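You operate a simulated robot arm through the tools that you are given. There is no shell and no other tool.

Carry out the task below with a simulated robot arm. There is one attempt and no reset: what you move stays moved.

JOB
Tighten the valve block's gland nuts crosswise with the red tee spanner: red, blue, green, yellow.
Fine: the spanner goes back on its peg. Set down upright: tee spanner with the red grip.

Only the result counts: the job must be done as asked and must still hold three seconds after the hand-in. Knocking over, shifting, dropping, spilling or breaking anything else fails it.

ROBOT AND FRAMES
A 6-joint arm with a two-finger gripper, fixed in place. Base frame: the origin is on the floor under the middle of its stand, x ahead of it, y to its left, z up; the work surface is at about z = 860. Readings come in mm, degrees, newtons and seconds.
It reaches about 1572 mm from its shoulder. Its first joint turns from -166.0 to 166.0 degrees. Payload 2.45 kg.
The TCP is the grasp point between the finger pads, 20 mm short of the fingertips. In the tool frame z runs along the fingers and y along their closing line. The gripper opens to 140 mm; its body begins 168 mm behind the TCP.
Orientation is told as [roll, pitch, yaw] about the base's x, y, z axes, in that order, counted from this pose: with the fingers straight down and closing along the base's y, the tool's x points along the base's -x, its y along +y and its z along -z.

CONTROLS
- The arm moves only by the tool arm_command. Its argument "motion" is a list of rows, each a list of 2 entries, a list of its own where there are three numbers: the shift along the tool's x, y, z in mm, then the turn, a rotation vector about the tool's x, y, z in degrees. In form: [[[x, y, z], [rx, ry, rz]], ...]. A call has 1 to 20 rows; each row shifts and turns the commanded pose from where the row before left it, along the tool's axes as they then stand. "jaw" is the finger opening in mm, from 0 to 140, set as the call begins (left out, the last holds). A row lasts 0.2 s, in which the tool goes at most 50 mm and 8.6 degrees; a call with a longer step from one row to the next is refused whole, and so is a gripper value outside its range. Where a pose cannot be reached the arm comes as near as it can. A force on the tool above 70 N (or 10 N above the force at the start of the call, whichever is more), or a blocked arm, ends the call early, and 0.2 s more pass. Each finger travels about 45 mm/s and halts on what it meets, pressing with about 25 N; the grip force reading is that of the motor and also rises with nothing between the fingers. The clock runs only during rows and for 0.2 s after the last one: add rows that do not move to give the fingers time. It gives the time, the measured TCP pose, the force on the tool (base axes), the opening and the grip force at its end, in the units of the frame above (readings bear some noise), with the torque about the TCP (base axes, N m) and any sound that the robot's microphone picked up, and new pictures: "pictures" is both (left out), scene, wrist or none.
- Cameras (640 x 400 px; columns grow to the right, rows downward): "scene" is fixed at [50.1, 499.9, 1514.3]; the picture's right is [-0.36, -0.93, 0.00], its down [-0.36, 0.14, -0.92] and it looks along [0.86, -0.33, -0.38] (base axes); focal length 344 px, centre (320, 200). "wrist" rides on the gripper at [78, 11, -209] in the tool frame; the picture's right is [-0.14, 0.99, 0.00], its down [-0.92, -0.13, -0.37] and it looks along [-0.37, -0.05, 0.93] (tool axes); focal length 280 px, centre (320, 200).
- measure_at(camera, pixels): for up to 12 pixels [column, row] of the newest picture of that camera ("zoom" is the newest enlarged one), the place [x, y, z] in the base frame of the surface seen there, good to about 2 mm. No time passes.
- zoom(camera, box): a new picture of the part [left, top, right, bottom] of that camera's present view, enlarged. No time passes.
- sign_off(): hands the job in; it is judged then, once.

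Leave the gripper open and the arm clear of the work at the hand-in unless told otherwise.

The tools are called after "Request:" as name(argument=value, ...) on one line, values as JSON. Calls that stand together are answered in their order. arm_command: Moves the arm, as the interface text tells. Its arguments: {"type":"object","properties":{"motion":{"type":"array"},"jaw":{"type":"number"},"pictures":{"type":"string","enum":["both","scene","wrist","none"]}},"required":["motion"]} The other tools are called the same way: measure_at (camera, pixels) gives the place of the surface under pixels of a picture; zoom (camera, box) takes an enlarged picture of a part of a camera's view; sign_off () hands the job in.

At the start:

```text
time: 0.0
tcp_pos: [774.9, -78.8, 1287.0]
ee_rot: [0.0, 0.0, 0.0]
ft_force: [-0.4, 0.1, 0.6]
torque: [0.01, -0.03, 0.0]
gripper_width: 140.0
grasp_force: 0.0
```

scene: 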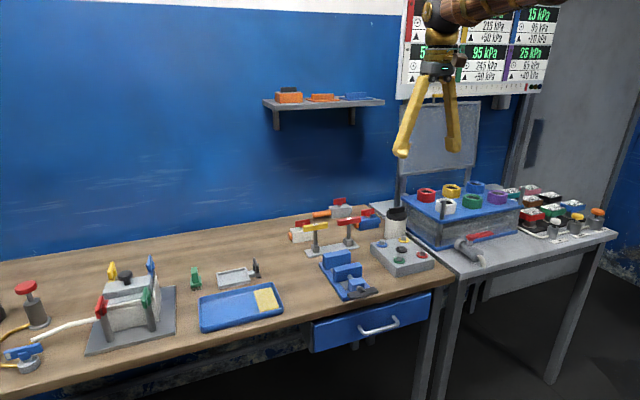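
wrist: 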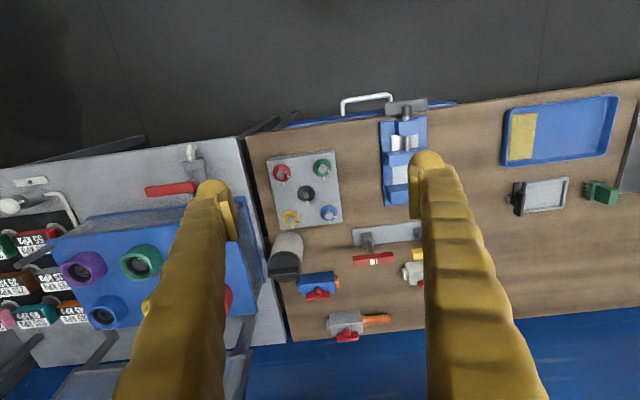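

I see a grey block with four coloured nuts (around wrist pixel 305,190) and a stand holding a red and a yellow tee (around wrist pixel 375,245). I'll enlarge these parts in both views.

Request:
zoom(camera="wrist", box=[240, 130, 440, 350])

Request:
zoom(camera="scene", box=[280, 180, 450, 310])

```text
1.82 times, centred on (340, 240) of wrist
```

zoom: 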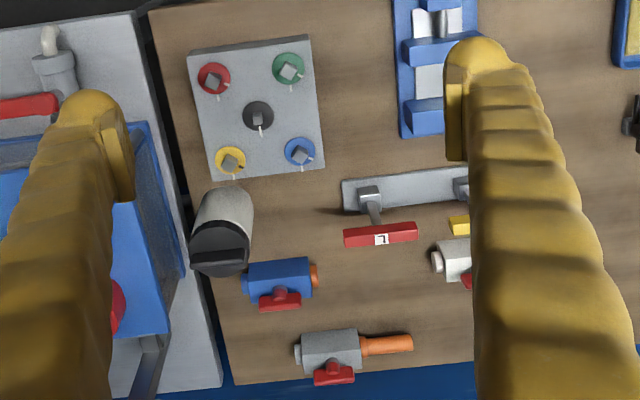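

```text
3.08 times, centred on (365, 245) of scene
```

zoom: 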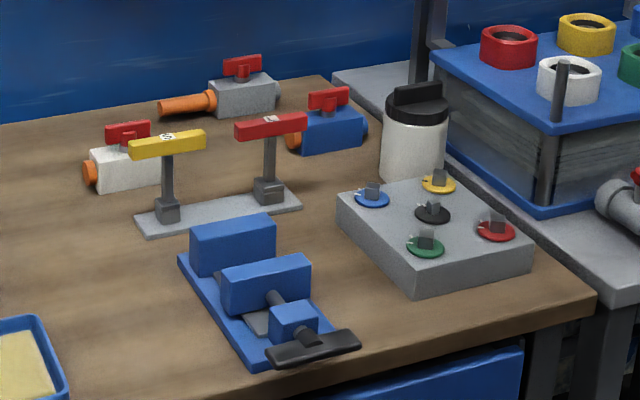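

I'll measure the spanner grips, stand, and the nuts on the block, using the wrist picture pixels.

Request:
measure_at(camera="zoom", pixels=[[238, 130], [305, 121], [270, 135], [270, 150], [270, 170], [265, 188], [130, 150], [203, 135], [168, 160], [168, 185], [165, 210], [218, 205]])

Request:
measure_at(camera="wrist", pixels=[[282, 172], [323, 167], [306, 193], [290, 218], [328, 212], [268, 160], [333, 152], [343, 220], [282, 227], [373, 259], [374, 240], [390, 236]])

```text
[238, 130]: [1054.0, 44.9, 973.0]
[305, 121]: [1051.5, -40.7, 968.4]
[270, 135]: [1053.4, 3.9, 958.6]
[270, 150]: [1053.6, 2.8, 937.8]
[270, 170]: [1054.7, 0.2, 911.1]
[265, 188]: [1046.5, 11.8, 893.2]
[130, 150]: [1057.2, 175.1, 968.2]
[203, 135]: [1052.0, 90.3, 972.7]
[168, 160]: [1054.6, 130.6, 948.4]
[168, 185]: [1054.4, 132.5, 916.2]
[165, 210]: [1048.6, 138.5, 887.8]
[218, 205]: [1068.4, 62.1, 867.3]
```

```text
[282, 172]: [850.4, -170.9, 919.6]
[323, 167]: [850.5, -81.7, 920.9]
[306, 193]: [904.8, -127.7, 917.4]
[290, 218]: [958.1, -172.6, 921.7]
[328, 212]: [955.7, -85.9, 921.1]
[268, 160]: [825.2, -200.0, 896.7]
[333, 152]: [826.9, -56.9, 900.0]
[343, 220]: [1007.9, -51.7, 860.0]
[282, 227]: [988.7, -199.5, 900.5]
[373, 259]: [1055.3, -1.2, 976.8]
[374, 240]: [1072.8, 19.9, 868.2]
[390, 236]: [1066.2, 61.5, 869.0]
```

The red nut is near (850,-171), green (850,-82), yellow (958,-172), blue (956,-86), black centre (905,-128). The red tee's grip centre is near (1054,2,970). I'll move down above the block for a closer look.

Request:
arm_command(motion=[[[-15, -11, 42], [0, 0, 0]], [[-15, -11, 42], [0, 0, 0]], [[-15, -12, 42], [0, 0, 0]], [[-15, -12, 41], [0, 0, 0]], [[0, 0, 0], [0, 0, 0]]], jaw=140)

```text
time: 1.2
tcp_pos: [833.4, -125.1, 1119.1]
ee_rot: [0.1, 0.1, -0.1]
ft_force: [-1.1, -0.4, 0.5]
torque: [0.0, -0.01, -0.01]
gripper_width: 140.1
grasp_force: 0.0
```

scene: 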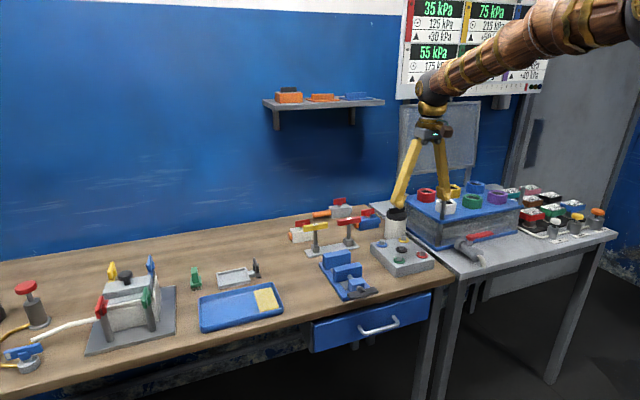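
wrist: 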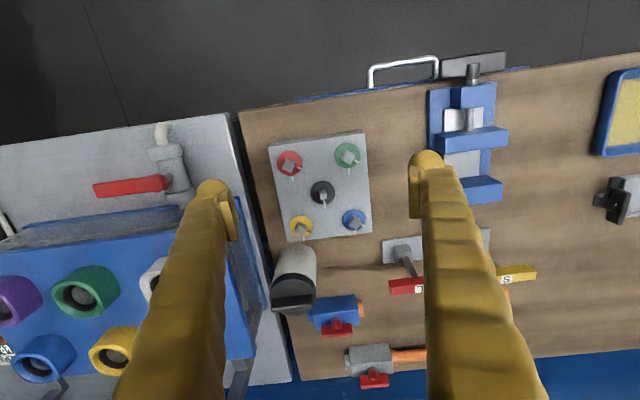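

The block is now clearly visible around wrist (320,185). I'll enlarge it to read the nuts, tick marks and angles.

Request:
zoom(camera="wrist", box=[260, 125, 380, 245])

Request:
zoom(camera="wrist", box=[370, 220, 430, 310])

Request:
zoom(camera="scene", box=[365, 225, 440, 280])

Request:
zoom(camera="scene", box=[295, 205, 375, 265])

Request:
zoom(camera="scene", box=[390, 0, 560, 110])

```text
3.33 times, centred on (320, 185) of wrist
```

zoom: 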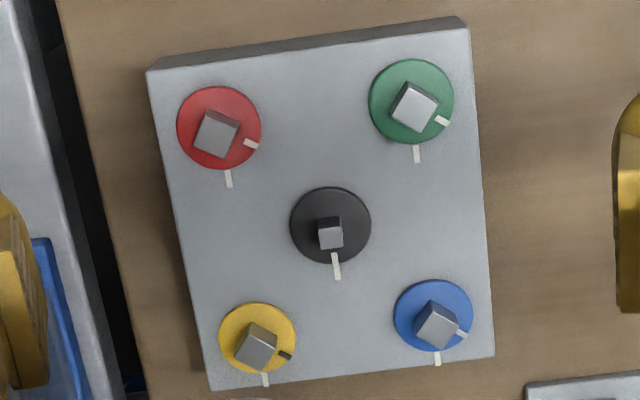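

```text
4.44 times, centred on (400, 265) of wrist
```

zoom: 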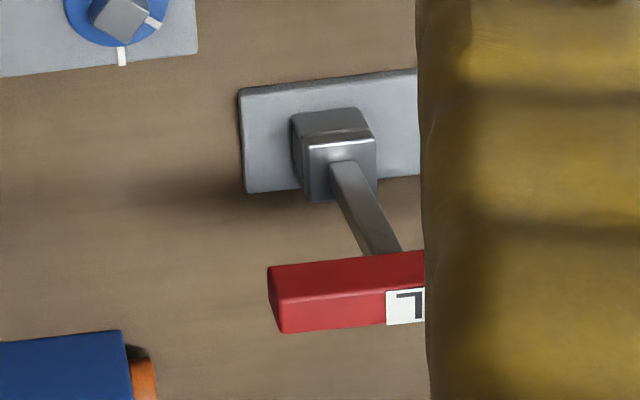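

```text
7.27 times, centred on (402, 252) of scene
```

zoom: 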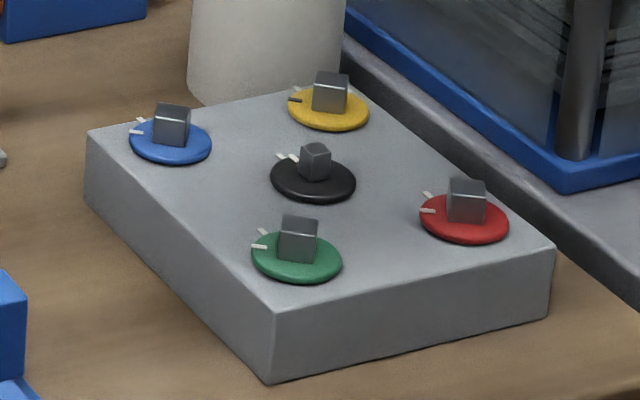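

```text
6.67 times, centred on (335, 235) of scene
```

zoom: 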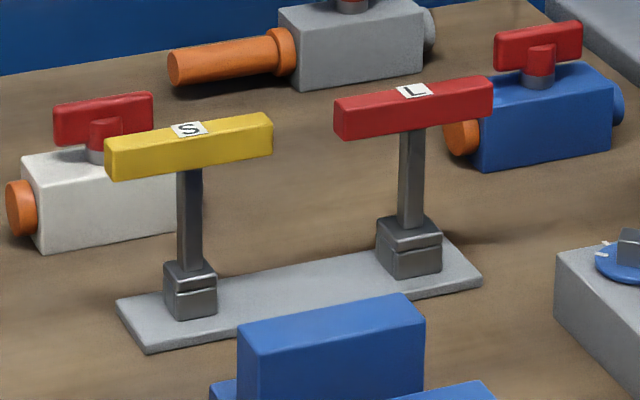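

```text
3.64 times, centred on (475, 55) of scene
```

zoom: 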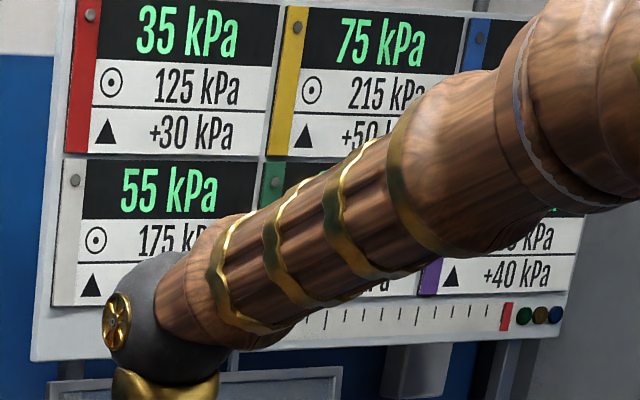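

The red tee is marked "L", yellow "S"; the four coloured nuts carry a flange mark off to the right and a block tick at the bottom, so tightening is clockwise from above until the marks meet (the small black nut already lines up). I'll measure mark and tick places on the enlarged view.

Request:
zoom(camera="wrist", box=[260, 135, 320, 185])

Request:
zoom(camera="wrist", box=[320, 130, 380, 180])

Request:
zoom(camera="wrist", box=[270, 200, 330, 250])

Request:
zoom(camera="wrist", box=[320, 195, 380, 245])

```text
8.00 times, centred on (290, 160) of wrist
```

zoom: 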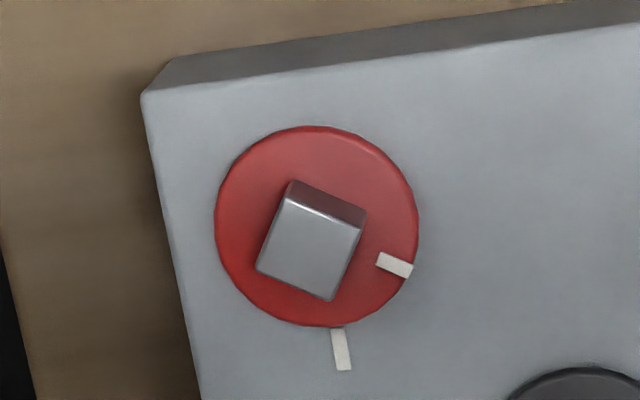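

```text
8.00 times, centred on (350, 155) of wrist
```

zoom: 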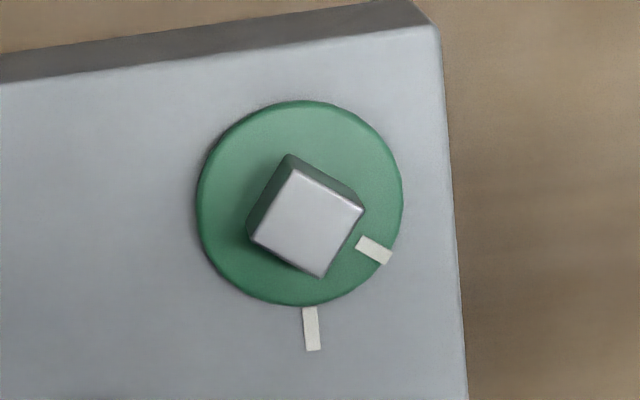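

```text
8.00 times, centred on (300, 225) of wrist
```

zoom: 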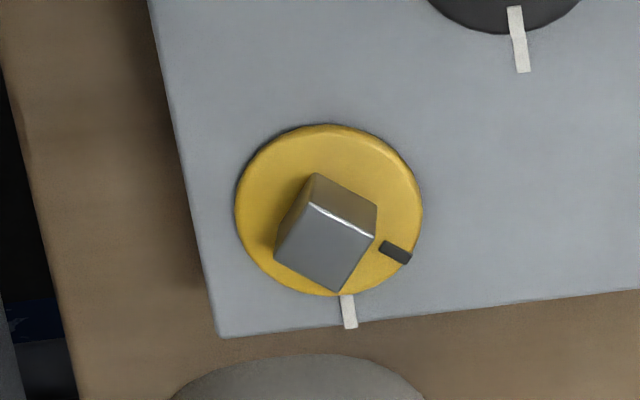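

```text
8.00 times, centred on (350, 220) of wrist
```

zoom: 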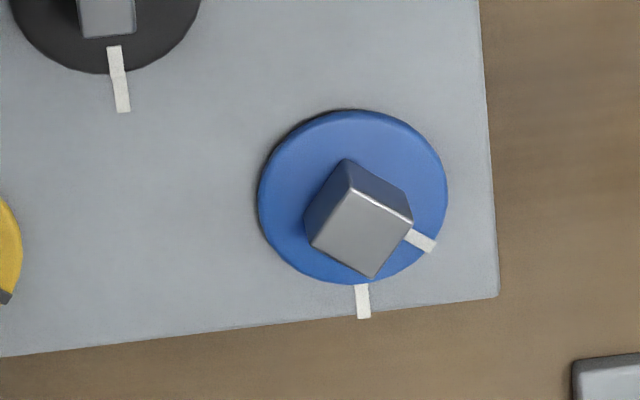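

The newest enlarged view is the blue nut: top corners near (352,190),(413,222),(371,277),(311,245), mark (410,236)-(432,247), tick (361,287)-(364,316). I'll measure those.

Request:
measure_at(camera="zoom", pixels=[[354, 194], [408, 223], [371, 272], [316, 244], [362, 232], [414, 238], [431, 247], [362, 288], [364, 315], [262, 200], [444, 195], [345, 113]])

Request:
zoom(camera="wrist", box=[260, 135, 320, 185])

```text
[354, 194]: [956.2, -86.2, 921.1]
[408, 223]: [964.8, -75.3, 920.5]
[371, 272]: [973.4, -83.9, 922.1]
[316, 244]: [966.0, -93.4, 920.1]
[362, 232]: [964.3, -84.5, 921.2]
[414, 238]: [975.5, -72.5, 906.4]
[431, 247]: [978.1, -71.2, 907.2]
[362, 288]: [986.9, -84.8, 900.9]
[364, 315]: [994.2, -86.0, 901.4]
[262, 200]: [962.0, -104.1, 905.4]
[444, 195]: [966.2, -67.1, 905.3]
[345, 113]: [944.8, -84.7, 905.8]
```

```text
8.00 times, centred on (290, 160) of wrist
```

zoom: 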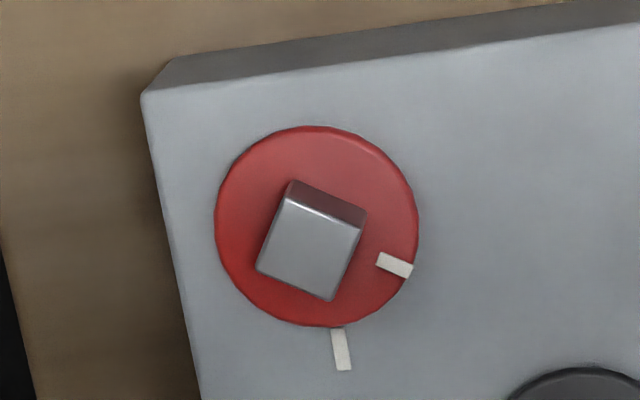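

Blue nut centre comes out about (965,-85), top 921, mark about 49° anticlockwise of its tick. Now the same measurement on the red nut in the newest enlarged view.

Request:
measure_at(camera="zoom", pixels=[[286, 202], [359, 228], [330, 296], [260, 268], [309, 249], [380, 260], [409, 271], [338, 332], [344, 367], [218, 222], [415, 224], [315, 129]])

Request:
zoom(camera="wrist", box=[320, 130, 380, 180])

```text
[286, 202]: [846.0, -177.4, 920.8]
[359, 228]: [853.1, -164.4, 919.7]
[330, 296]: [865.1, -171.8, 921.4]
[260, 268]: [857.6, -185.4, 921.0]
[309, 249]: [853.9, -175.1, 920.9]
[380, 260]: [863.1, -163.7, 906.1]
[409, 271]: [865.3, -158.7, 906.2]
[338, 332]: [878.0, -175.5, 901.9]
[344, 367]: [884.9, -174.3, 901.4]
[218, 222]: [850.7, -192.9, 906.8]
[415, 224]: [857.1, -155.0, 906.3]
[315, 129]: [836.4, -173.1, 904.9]
```

```text
8.00 times, centred on (350, 155) of wrist
```

zoom: 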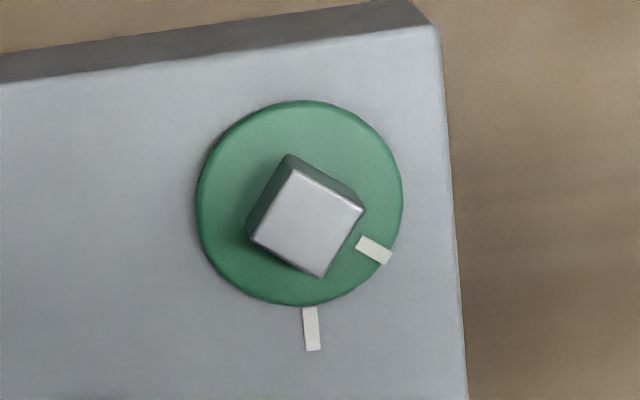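

Red nut centre about (855.5,-174.5), mark about 58° from its tick. Now the green nut in the newest enlarged view.

Request:
measure_at(camera="zoom", pixels=[[296, 174], [360, 211], [321, 273], [254, 236], [308, 223], [361, 243], [387, 258], [310, 312], [314, 347], [200, 204], [400, 198], [298, 103]])

Request:
zoom(camera="wrist", box=[270, 200, 330, 250])

```text
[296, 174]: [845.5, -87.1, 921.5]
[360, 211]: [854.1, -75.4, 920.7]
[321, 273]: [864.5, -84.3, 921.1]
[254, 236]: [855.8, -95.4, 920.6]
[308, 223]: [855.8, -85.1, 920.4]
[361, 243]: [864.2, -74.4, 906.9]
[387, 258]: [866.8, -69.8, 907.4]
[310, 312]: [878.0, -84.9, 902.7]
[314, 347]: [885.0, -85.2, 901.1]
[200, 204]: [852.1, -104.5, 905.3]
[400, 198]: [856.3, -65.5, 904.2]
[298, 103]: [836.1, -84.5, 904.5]
```

```text
8.00 times, centred on (300, 225) of wrist
```

zoom: 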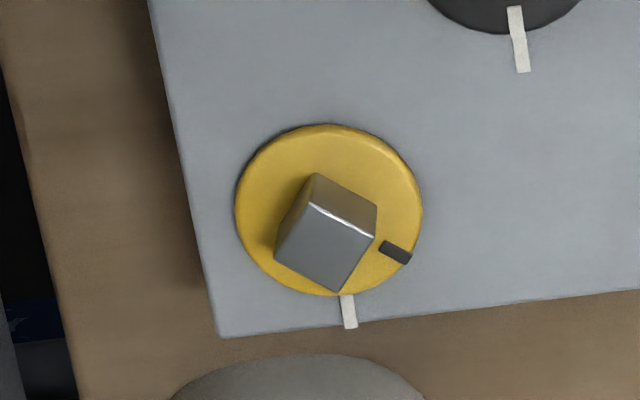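

Green nut centre about (855,-85.5), mark about 52° from its tick. Now yellow.

Request:
measure_at(camera="zoom", pixels=[[312, 207], [372, 238], [338, 288], [277, 258], [325, 248], [383, 246], [406, 258], [346, 297], [350, 325], [238, 208], [420, 210], [335, 128]])

Request:
zoom(camera="scene", box=[325, 215, 375, 260])

```text
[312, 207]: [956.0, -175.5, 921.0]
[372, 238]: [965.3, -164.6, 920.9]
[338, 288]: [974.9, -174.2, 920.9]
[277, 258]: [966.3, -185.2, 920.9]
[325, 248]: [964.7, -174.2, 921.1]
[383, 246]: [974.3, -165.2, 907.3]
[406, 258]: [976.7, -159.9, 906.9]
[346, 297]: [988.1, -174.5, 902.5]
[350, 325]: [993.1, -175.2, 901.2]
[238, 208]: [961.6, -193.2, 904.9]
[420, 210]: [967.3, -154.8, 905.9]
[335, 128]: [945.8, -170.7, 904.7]
```

```text
8.89 times, centred on (350, 238) of scene
```

zoom: 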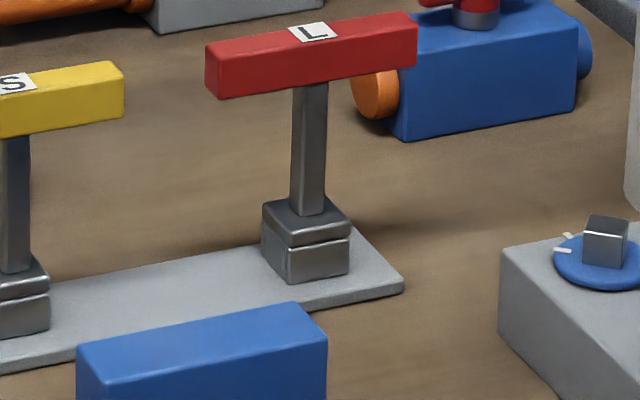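

All four nut centres form a neat 110×90 rectangle: red (855,-175), green (855,-85), blue (965,-85), yellow (965,-175). Now I measure the red spanner in the newest enlarged scene view: grip ends, stem and socket.

Request:
measure_at(camera="zoom", pixels=[[210, 50], [414, 18], [218, 92], [415, 62], [310, 38], [310, 68], [310, 95], [308, 150], [308, 200], [315, 240], [315, 265], [275, 222]])

Request:
measure_at(camera="wrist", pixels=[[390, 285], [420, 282], [424, 292], [395, 293], [410, 280], [400, 245], [393, 240], [385, 262], [330, 300], [345, 330], [470, 140], [480, 195]])

```text
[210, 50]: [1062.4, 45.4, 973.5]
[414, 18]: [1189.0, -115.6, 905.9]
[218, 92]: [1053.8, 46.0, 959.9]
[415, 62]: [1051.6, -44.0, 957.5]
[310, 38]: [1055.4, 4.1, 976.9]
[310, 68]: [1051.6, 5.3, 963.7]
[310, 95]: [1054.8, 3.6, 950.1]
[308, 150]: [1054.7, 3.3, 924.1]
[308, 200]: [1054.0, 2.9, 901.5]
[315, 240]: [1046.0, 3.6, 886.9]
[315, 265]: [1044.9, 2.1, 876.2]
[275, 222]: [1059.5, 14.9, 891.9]
```

```text
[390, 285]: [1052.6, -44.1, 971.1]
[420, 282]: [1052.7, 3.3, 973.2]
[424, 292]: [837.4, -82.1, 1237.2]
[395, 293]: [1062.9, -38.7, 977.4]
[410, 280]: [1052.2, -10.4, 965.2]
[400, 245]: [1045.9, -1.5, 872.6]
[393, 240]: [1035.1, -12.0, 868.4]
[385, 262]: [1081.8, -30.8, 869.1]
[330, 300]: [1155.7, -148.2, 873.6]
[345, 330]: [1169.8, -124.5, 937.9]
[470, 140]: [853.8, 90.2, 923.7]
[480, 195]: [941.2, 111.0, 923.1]
```

The red grip spans about y -44..46, top z 977, with its middle near (1060,1). Before moving I'll check heights of the bottle, shelf, rack post and clamp near the path.

Request:
measure_at(camera="scene", pixels=[[397, 210], [397, 222], [397, 235], [320, 103], [270, 102], [382, 100], [443, 205], [340, 200], [370, 212], [335, 255], [345, 270], [440, 130]])

Request:
measure_at(camera="wrist", pixels=[[295, 285], [295, 300], [297, 262], [238, 370], [340, 322], [375, 378], [180, 250], [255, 250]])

```text
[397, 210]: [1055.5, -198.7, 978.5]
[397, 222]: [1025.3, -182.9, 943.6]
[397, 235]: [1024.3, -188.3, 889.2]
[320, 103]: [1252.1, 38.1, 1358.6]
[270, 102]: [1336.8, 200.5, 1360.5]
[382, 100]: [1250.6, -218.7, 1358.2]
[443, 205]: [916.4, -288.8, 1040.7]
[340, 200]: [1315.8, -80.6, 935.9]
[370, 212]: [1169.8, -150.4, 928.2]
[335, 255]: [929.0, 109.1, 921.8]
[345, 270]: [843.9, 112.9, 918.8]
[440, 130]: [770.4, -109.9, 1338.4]
```

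```text
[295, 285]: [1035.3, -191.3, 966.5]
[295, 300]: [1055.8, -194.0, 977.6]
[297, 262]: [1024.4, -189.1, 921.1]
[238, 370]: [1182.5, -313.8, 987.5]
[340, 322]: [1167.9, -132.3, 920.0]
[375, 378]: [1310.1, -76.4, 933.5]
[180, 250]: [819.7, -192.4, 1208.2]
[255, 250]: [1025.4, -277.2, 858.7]
```

The bottle stands at about (1055,-195) up to z 980, the rack post near (916,-289) to z 1040+, the shelf far back at x 1250. Path above the spanner is clear at z 1119. I'll move to above (1060,1), then turn the tool to yaw -90 so the fingers close across the grip.

Request:
arm_command(motion=[[[-37.8, 21, 0], [0, 0, 0]], [[-37.8, 21, 0], [0, 0, 0]], [[-37.8, 21, 0], [0, 0, 0]], [[-37.8, 21, 0], [0, 0, 0]], [[-37.8, 21, 0], [0, 0, 0]], [[-37.8, 21, 0], [0, 0, 0]], [[0, 0, 0], [0, 0, 8.2]], [[0, 0, 0], [0, 0, 8.2]], [[0, 0, 0], [0, 0, 8.2]], [[0, 0, 0], [0, 0, 8.2]], [[0, 0, 0], [0, 0, 8.2]], [[0, 0, 0], [0, 0, 8.2]], [[0, 0, 0], [0, 0, 8.2]], [[0, 0, 0], [0, 0, 8.2]], [[0, 0, 0], [0, 0, 8.2]], [[0, 0, 0], [0, 0, 8.2]], [[0, 0, 0], [0, 0, 8.0]], [[0, 0, 0], [0, 0, 0]]], jaw=70)

```text
time: 5.0
tcp_pos: [1061.9, 2.1, 1119.8]
ee_rot: [-0.1, -0.1, -89.9]
ft_force: [-0.3, -0.3, -0.5]
torque: [0.01, 0.02, -0.03]
gripper_width: 70.0
grasp_force: 0.0
```

scene: 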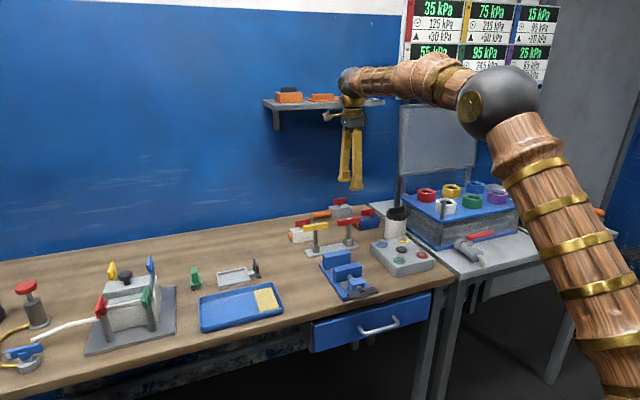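
wrist: 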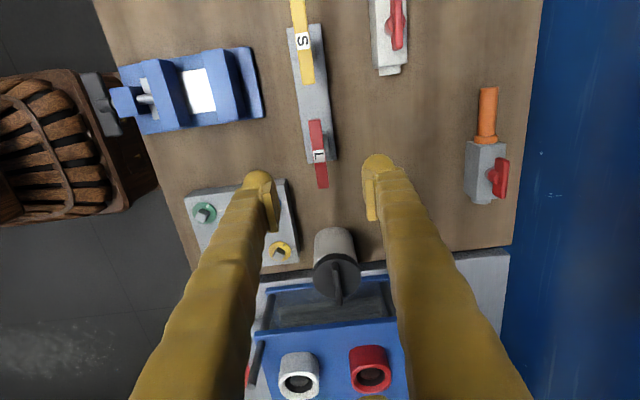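

The tool is above the spanner at yaw -90; the red grip is at wrist (319,153). I'll enlarge it for a precise centre.

Request:
zoom(camera="wrist", box=[285, 105, 355, 195])

```text
4.44 times, centred on (320, 150) of wrist
```

zoom: 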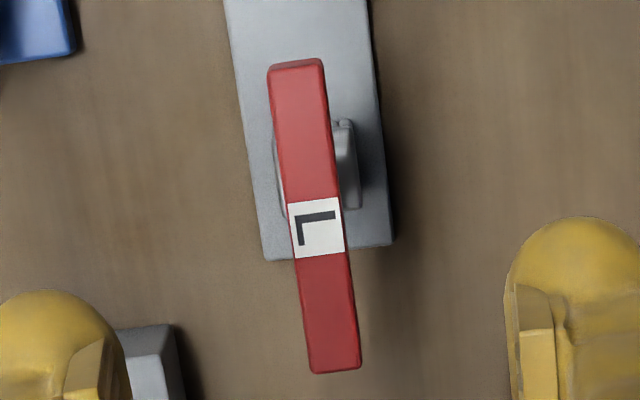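

Request:
measure_at(camera="zoom", pixels=[[273, 76], [324, 74], [290, 200], [340, 200], [295, 257], [345, 253], [312, 370], [358, 366], [317, 228], [279, 150], [330, 150], [351, 160]])

```text
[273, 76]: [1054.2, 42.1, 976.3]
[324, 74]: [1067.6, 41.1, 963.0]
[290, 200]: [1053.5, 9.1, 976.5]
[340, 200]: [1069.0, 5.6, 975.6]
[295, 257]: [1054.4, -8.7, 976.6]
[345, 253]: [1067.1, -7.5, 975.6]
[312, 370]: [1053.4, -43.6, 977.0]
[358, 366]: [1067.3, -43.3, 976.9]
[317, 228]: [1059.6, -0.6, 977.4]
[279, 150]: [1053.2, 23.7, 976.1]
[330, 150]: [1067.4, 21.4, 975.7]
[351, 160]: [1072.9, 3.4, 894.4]
```

The grip is x 1053–1068, centred about (1060.5,0), z 957–977. I'll lower straight down with the fingers at 70 mm to the bar's mid-height.

Request:
arm_command(motion=[[[-1.5, -1.3, 38], [0, 0, 0]], [[0, 0, 38], [0, 0, 0]], [[0, 0, 38], [0, 0, 0]], [[0, 0, 25], [0, 0, 0]], [[0, 0, 14], [0, 0, 0]], [[0, 0, 0], [0, 0, 0]]], jaw=70)

```text
time: 6.4
tcp_pos: [1057.2, -2.3, 966.8]
ee_rot: [0.1, 0.1, -89.9]
ft_force: [0.2, -0.5, -0.3]
torque: [0.02, 0.02, -0.02]
gripper_width: 69.9
grasp_force: 0.0
```

scene: 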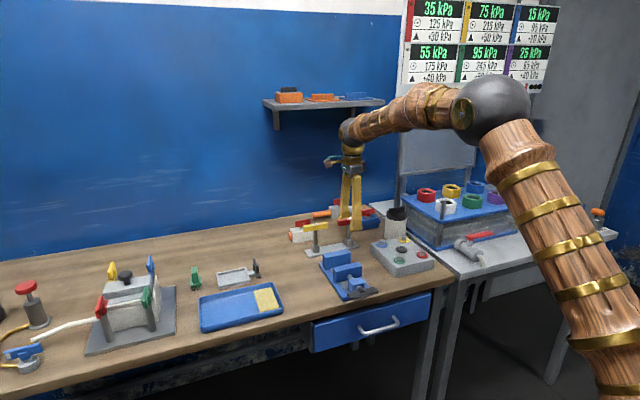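
wrist: 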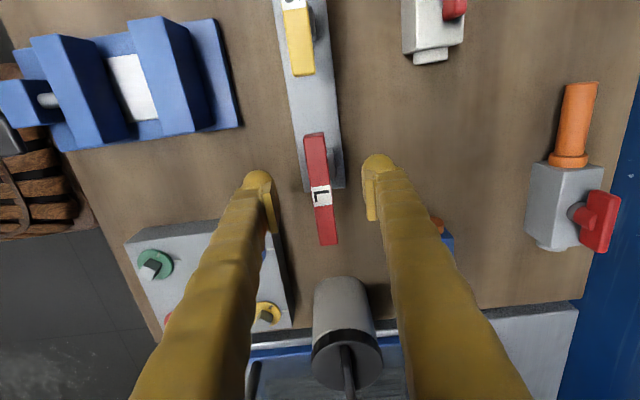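

The reading shows (1057.2,-2.3) where I expected about (1060.3,-0.3). I'll hold still once to check the reading noise, then look at the fingers around the bar.

Request:
arm_command(motion=[[[0, 0, 0], [0, 0, 0]]], pictures="none")

Request:
arm_command(motion=[[[0, 0, 0], [0, 0, 0]]], pictures="none")

Request:
arm_command(motion=[[[0, 0, 0], [0, 0, 0]]], pictures="both")

Request:
zoom(camera="wrist", box=[250, 110, 400, 250])

Request:
zoom(camera="scene", box=[325, 180, 375, 260])

```text
time: 6.8
tcp_pos: [1058.9, -2.7, 967.4]
ee_rot: [0.1, 0.0, -90.0]
ft_force: [0.4, 0.6, 0.5]
torque: [-0.02, 0.02, 0.0]
gripper_width: 70.1
grasp_force: 0.0
```

```text
time: 7.2
tcp_pos: [1058.3, -2.4, 967.5]
ee_rot: [0.0, -0.1, -90.1]
ft_force: [0.3, -0.5, 0.4]
torque: [0.04, 0.02, 0.02]
gripper_width: 69.9
grasp_force: 0.1
```

```text
time: 7.6
tcp_pos: [1058.2, -2.2, 966.8]
ee_rot: [0.1, 0.0, -90.0]
ft_force: [0.3, 0.2, -0.2]
torque: [0.04, 0.0, 0.02]
gripper_width: 69.7
grasp_force: 0.1
```

scene: 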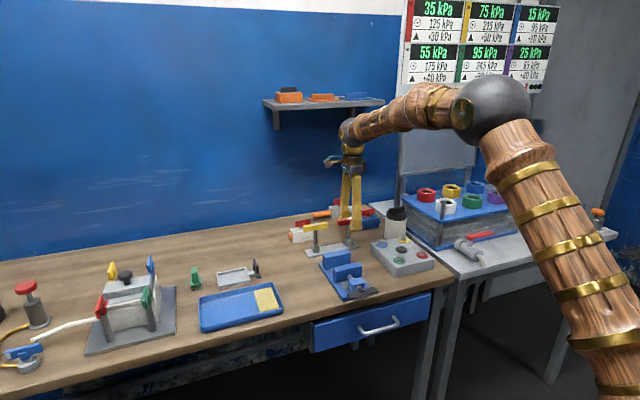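
wrist: 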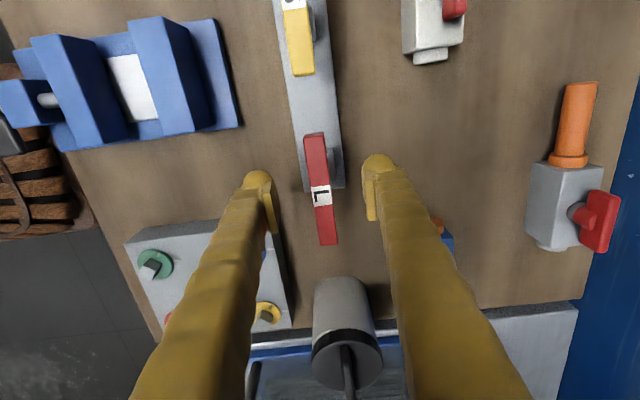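

```text
2.86 times, centred on (325, 180) of wrist
```

zoom: 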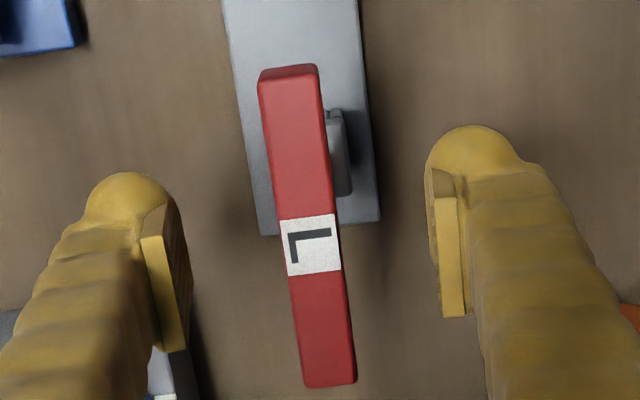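

```text
5.00 times, centred on (350, 220) of scene
```

zoom: 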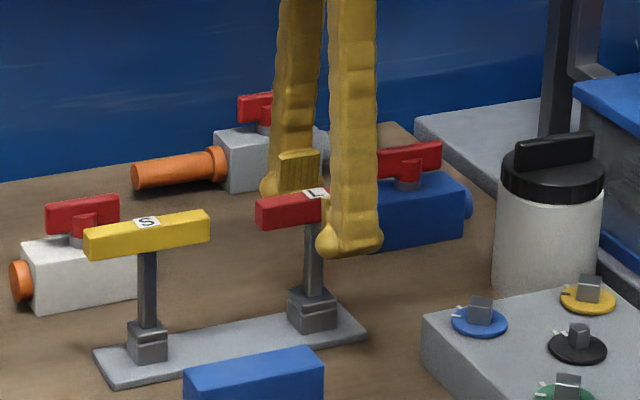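

Averaged reading is about (1058.3,-2.4,967.1); the bar's middle is at (1060.4,0). I'll shift by +2 in x and +2.4 in y and check.

Request:
arm_command(motion=[[[2.4, 2.1, 0], [0, 0, 0]], [[0, 0, 0], [0, 0, 0]], [[0, 0, 0], [0, 0, 0]]], pictures="none")

Request:
arm_command(motion=[[[0, 0, 0], [0, 0, 0]]], pictures="wrist")

Request:
zoom(camera="wrist", box=[270, 120, 380, 250])

```text
time: 8.4
tcp_pos: [1060.4, -2.1, 967.7]
ee_rot: [0.0, 0.0, -90.0]
ft_force: [0.4, -1.0, -0.5]
torque: [-0.02, -0.02, -0.04]
gripper_width: 70.0
grasp_force: 0.0
```

```text
time: 8.8
tcp_pos: [1061.1, -0.1, 967.1]
ee_rot: [0.1, 0.0, -90.1]
ft_force: [-0.4, -0.4, 0.0]
torque: [-0.01, -0.03, -0.04]
gripper_width: 69.8
grasp_force: 0.2
```

wrist: 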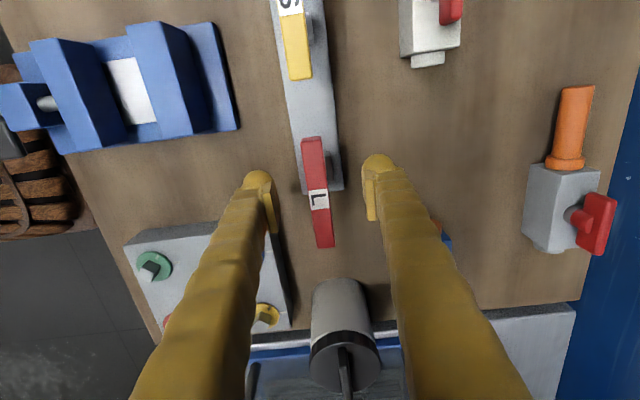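

```text
3.08 times, centred on (325, 185) of wrist
```

zoom: 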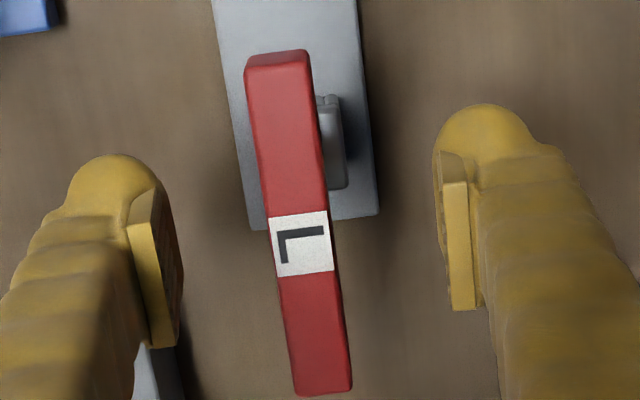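

The bar now sits midway between the pads with the label (spanner axis) centred. I'll close the fingers.

Request:
arm_command(motion=[[[0, 0, 0], [0, 0, 0]], [[0, 0, 0], [0, 0, 0]], [[0, 0, 0], [0, 0, 0]], [[0, 0, 0], [0, 0, 0]], [[0, 0, 0], [0, 0, 0]], [[0, 0, 0], [0, 0, 0]]], jaw=0)

Request:
zoom(camera="wrist", box=[270, 120, 380, 250])

Request:
zoom(camera="scene", box=[325, 180, 375, 260])

```text
time: 10.2
tcp_pos: [1061.4, 0.4, 967.5]
ee_rot: [-0.1, 0.0, -89.9]
ft_force: [0.1, -0.5, 0.1]
torque: [0.04, 0.04, 0.03]
gripper_width: 15.1
grasp_force: 25.4
```

scene: 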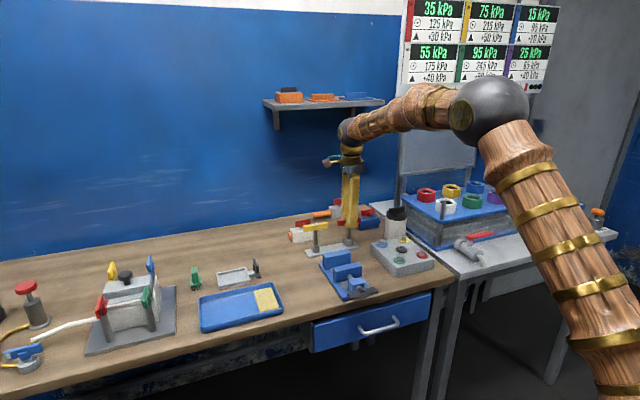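
wrist: 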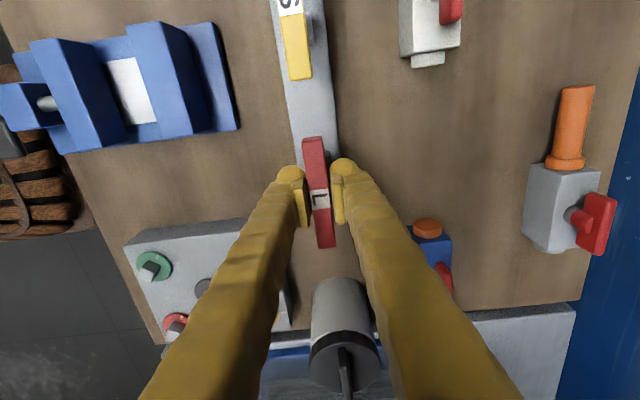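

```text
3.08 times, centred on (325, 185) of wrist
```

zoom: 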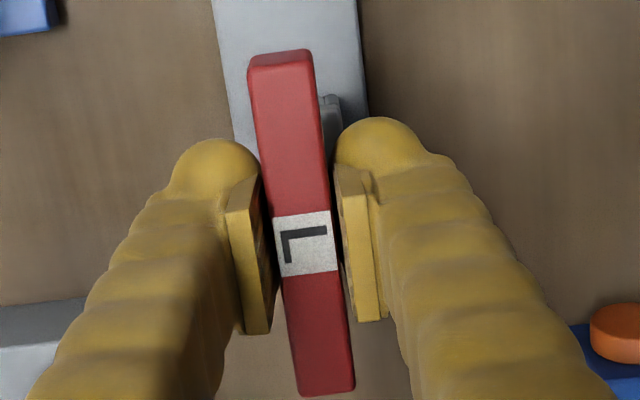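

```text
5.00 times, centred on (350, 220) of scene
```

zoom: 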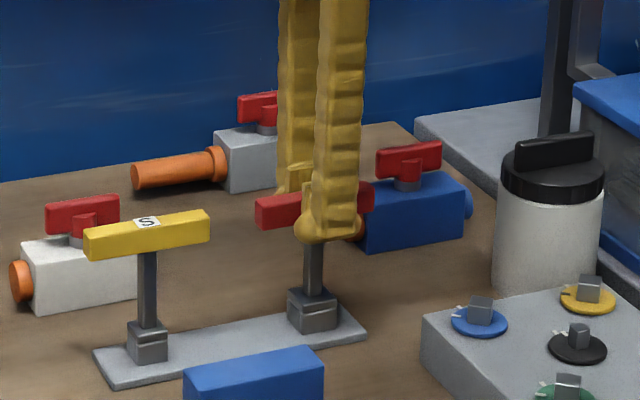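

Gripped: opening 15.1 mm, 25 N, no side force. I'll take a few still readings to fix the peg pose accurately for the return.

Request:
arm_command(motion=[[[0, 0, 0], [0, 0, 0]]], pictures="none")

Request:
arm_command(motion=[[[0, 0, 0], [0, 0, 0]]], pictures="none")

Request:
arm_command(motion=[[[0, 0, 0], [0, 0, 0]]], pictures="none")

Request:
arm_command(motion=[[[0, 0, 0], [0, 0, 0]]], pictures="none")

```text
time: 10.6
tcp_pos: [1060.3, -0.9, 967.4]
ee_rot: [-0.1, 0.0, -90.0]
ft_force: [-0.6, -0.2, 0.4]
torque: [0.0, -0.02, -0.02]
gripper_width: 15.0
grasp_force: 24.9
```

```text
time: 11.0
tcp_pos: [1060.6, 0.7, 967.6]
ee_rot: [0.0, 0.0, -90.0]
ft_force: [0.8, -0.7, -0.8]
torque: [0.04, -0.01, 0.03]
gripper_width: 14.8
grasp_force: 24.5
```

```text
time: 11.4
tcp_pos: [1061.3, 0.7, 967.1]
ee_rot: [0.0, 0.0, -90.0]
ft_force: [0.7, 0.0, -0.9]
torque: [-0.03, -0.01, 0.02]
gripper_width: 15.0
grasp_force: 24.8
```

```text
time: 11.8
tcp_pos: [1061.4, -0.2, 966.5]
ee_rot: [0.0, -0.1, -90.0]
ft_force: [0.0, -0.5, 0.0]
torque: [-0.01, 0.02, -0.01]
gripper_width: 14.8
grasp_force: 24.8
```

Peg pose averages (1061.0,0.1,967.2). Now I'll lift straight up, gently at first.

Request:
arm_command(motion=[[[0, 0, -5], [0, 0, 0]], [[0, 0, -8], [0, 0, 0]], [[0, 0, -12], [0, 0, 0]], [[0, 0, -15], [0, 0, 0]], [[0, 0, -20], [0, 0, 0]], [[0, 0, 0], [0, 0, 0]]])

Request:
zoom(camera="scene", box=[315, 170, 385, 260])

Request:
zoom(camera="wrist", box=[270, 100, 380, 250])

```text
time: 13.2
tcp_pos: [1063.6, -0.1, 1025.6]
ee_rot: [0.0, -0.1, -90.0]
ft_force: [1.0, -0.4, 0.1]
torque: [0.02, 0.02, -0.02]
gripper_width: 15.0
grasp_force: 24.7
```

scene: 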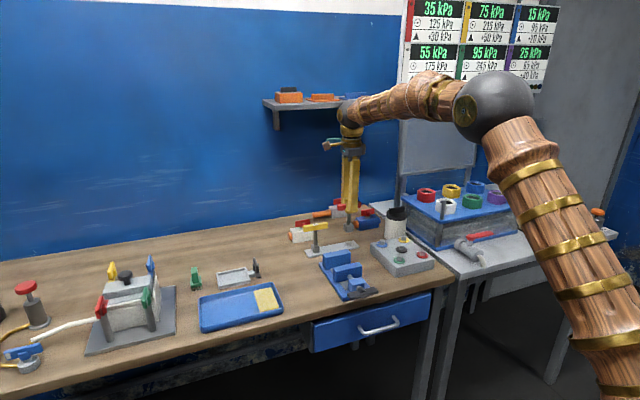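
wrist: 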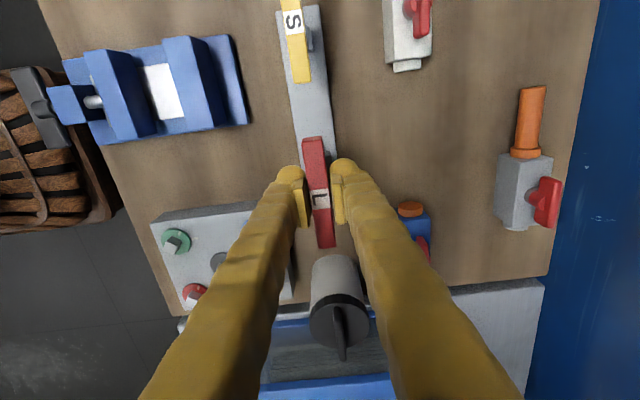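

```text
4.44 times, centred on (350, 215) of scene
```

zoom: 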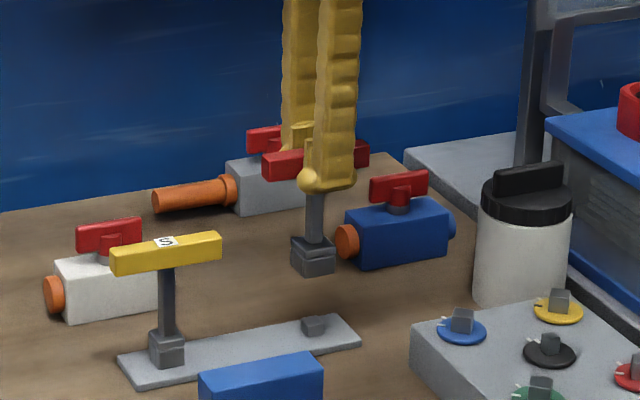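

```text
2.67 times, centred on (325, 175) of wrist
```

zoom: 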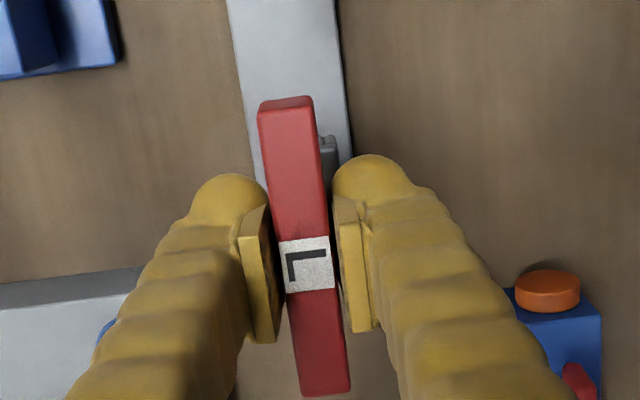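

The spanner is lifted, and the peg (small square stub) is visible at enlarged (313,325). I'll take a closer view of the peg and socket and measure them.

Request:
zoom(camera="scene", box=[325, 205, 365, 255])

```text
8.00 times, centred on (345, 230) of scene
```

zoom: 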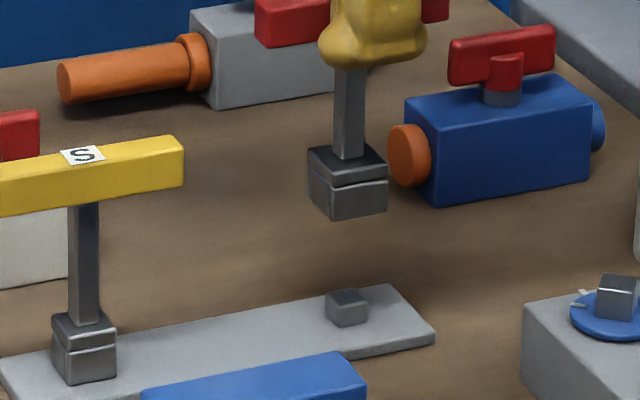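

Request:
measure_at(camera="zoom", pixels=[[328, 300], [352, 291], [369, 298], [344, 308], [348, 299], [335, 312], [356, 316], [345, 180], [356, 200], [318, 190], [347, 165], [350, 110]])

```text
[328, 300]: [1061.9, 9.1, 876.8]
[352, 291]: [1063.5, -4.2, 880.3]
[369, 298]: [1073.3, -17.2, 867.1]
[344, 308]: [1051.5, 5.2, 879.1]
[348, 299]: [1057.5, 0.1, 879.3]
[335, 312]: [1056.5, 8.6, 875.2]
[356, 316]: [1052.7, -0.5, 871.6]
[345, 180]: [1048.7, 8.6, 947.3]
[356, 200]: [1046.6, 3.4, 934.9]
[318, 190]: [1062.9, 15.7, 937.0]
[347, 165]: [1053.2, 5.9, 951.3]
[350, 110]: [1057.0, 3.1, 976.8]
```

The peg is centred at about (1060,0), 16 mm square, top z 880, so spanner bottom-to-TCP is about 99 mm. Before crossing to the red nut I'll check the rack and lever near the block.

Request:
measure_at(camera="scene", pixels=[[406, 236], [440, 249], [408, 205], [442, 197], [441, 218], [480, 236], [460, 245], [478, 258], [425, 195], [445, 206], [408, 192], [519, 205]])

Request:
zoom(camera="scene", box=[370, 150, 530, 280])

```text
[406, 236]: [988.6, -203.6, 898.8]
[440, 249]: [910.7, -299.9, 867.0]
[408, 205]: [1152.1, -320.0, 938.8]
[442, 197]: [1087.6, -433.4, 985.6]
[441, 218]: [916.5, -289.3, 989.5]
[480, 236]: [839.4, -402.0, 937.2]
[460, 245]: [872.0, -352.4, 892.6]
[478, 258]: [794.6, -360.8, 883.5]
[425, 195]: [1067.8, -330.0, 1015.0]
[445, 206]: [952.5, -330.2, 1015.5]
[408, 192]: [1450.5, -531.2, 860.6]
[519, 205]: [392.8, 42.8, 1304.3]
```

```text
3.08 times, centred on (450, 215) of scene
```

zoom: 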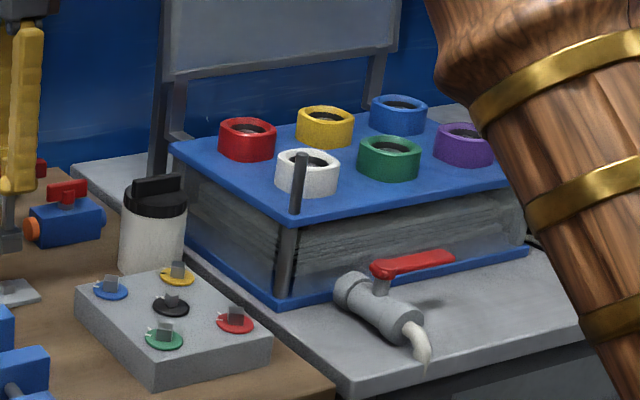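

The rack is beyond y -290, well clear. From the image geometry, the turn needed is about 57.5° (red), 50.5° (blue), 51° (green), 51° (yellow). I'll lift 36 mm more, carry the spanner over the red nut (-205,-175 from the peg) and turn it +57.5° to match the nut's square.

Request:
arm_command(motion=[[[0, 0, -18], [0, 0, 0]], [[0, 0, -18], [0, 0, 0]], [[-29.17, -34.17, 0], [0, 0, 0]], [[-29.17, -34.17, 0], [0, 0, 0]], [[-29.17, -34.17, 0], [0, 0, 0]], [[-29.17, -34.17, 0], [0, 0, 0]], [[-29.16, -34.16, 0], [0, 0, 0]], [[-29.16, -34.16, 0], [0, 0, 0]], [[0, 0, 0], [0, 0, -7.2]], [[0, 0, 0], [0, 0, -7.2]], [[0, 0, 0], [0, 0, -7.2]], [[0, 0, 0], [0, 0, -7.2]], [[0, 0, 0], [0, 0, -7.2]], [[0, 0, 0], [0, 0, -7.2]], [[0, 0, 0], [0, 0, -7.2]], [[0, 0, 0], [0, 0, -7.1]], [[0, 0, 0], [0, 0, 0]], [[0, 0, 0], [0, 0, 0]]])

Request:
zoom(camera="scene", box=[360, 170, 460, 280])

Request:
zoom(camera="wrist", box=[220, 100, 420, 300])

```text
time: 17.0
tcp_pos: [856.7, -174.0, 1063.2]
ee_rot: [-0.1, 0.0, -32.4]
ft_force: [0.4, -0.2, -1.1]
torque: [0.01, -0.02, 0.0]
gripper_width: 14.9
grasp_force: 25.1
```

scene: 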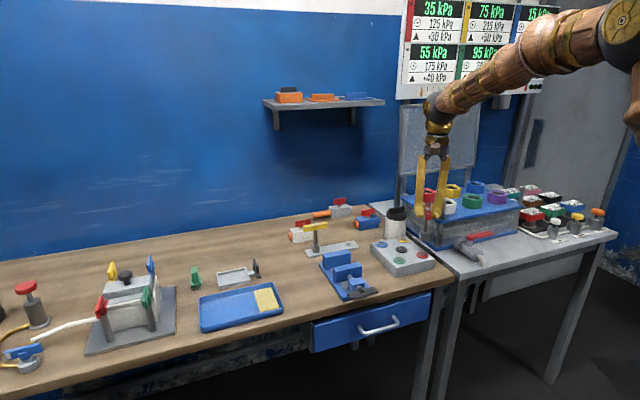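
wrist: 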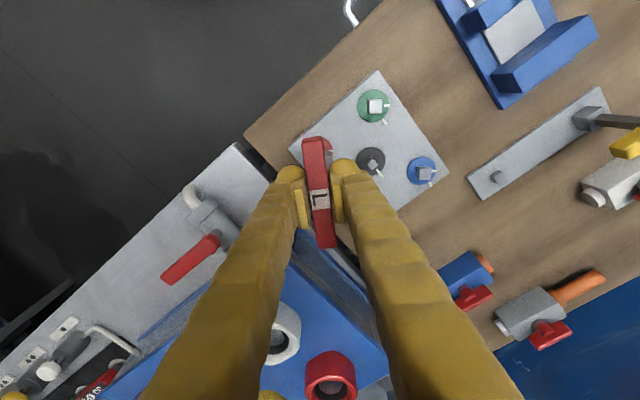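

```text
3.64 times, centred on (410, 225) of scene
```

zoom: 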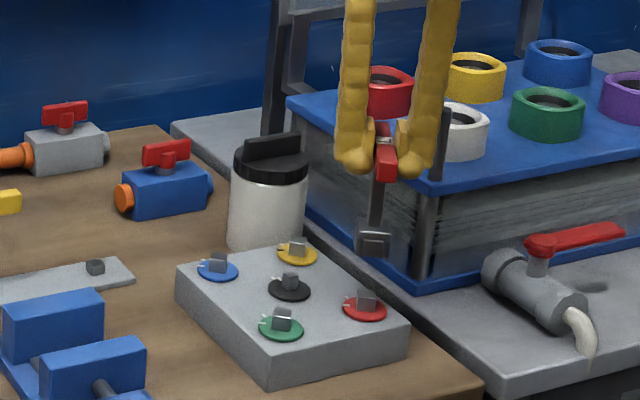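

```text
2.00 times, centred on (320, 200) of wrist
```

zoom: 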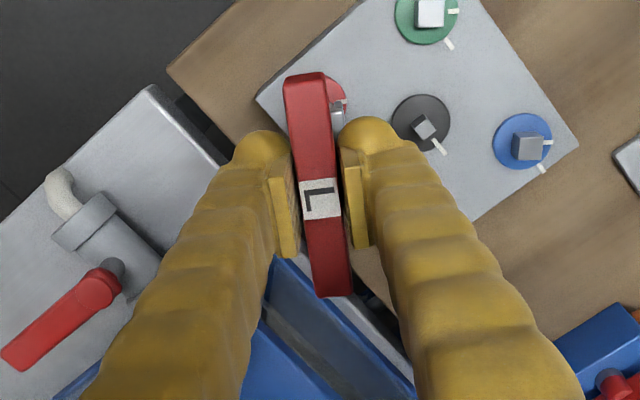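

Reading (856.7,-174.0,1063), yaw -32.4, spanner held straight. I'll lower to about 10 mm above the nut and compare socket and nut.

Request:
arm_command(motion=[[[0, 0, 17], [0, 0, 0]], [[0, 0, 16], [0, 0, 0]], [[0, 0, 0], [0, 0, 0]], [[0, 0, 0], [0, 0, 0]]])

Request:
zoom(camera="scene", box=[405, 215, 445, 265])

```text
time: 18.0
tcp_pos: [855.4, -174.9, 1030.6]
ee_rot: [0.0, 0.0, -32.5]
ft_force: [0.4, 0.7, -1.3]
torque: [0.01, 0.01, 0.01]
gripper_width: 14.8
grasp_force: 24.4
```

scene: 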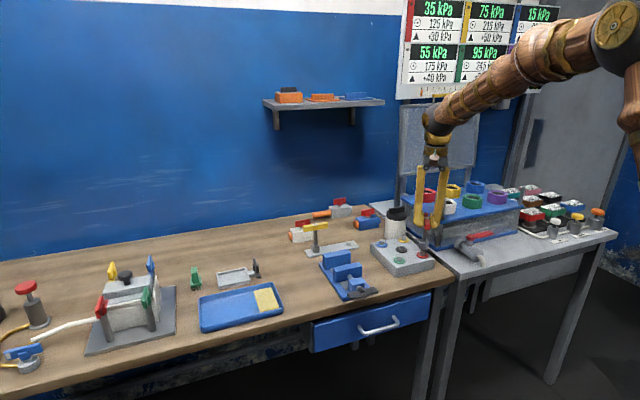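
wrist: 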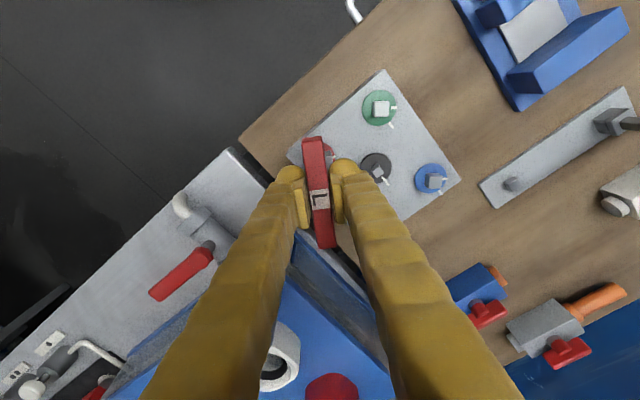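

```text
8.00 times, centred on (425, 240) of scene
```

zoom: 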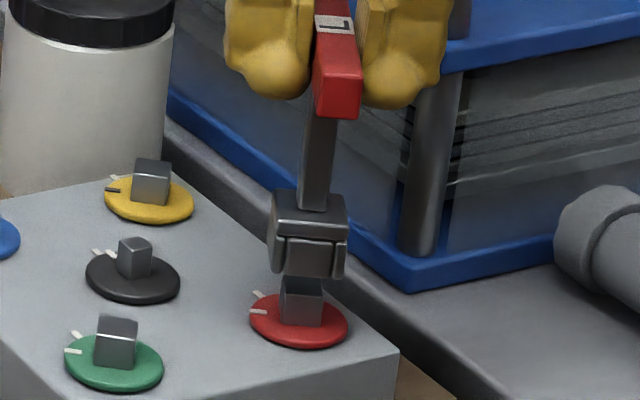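

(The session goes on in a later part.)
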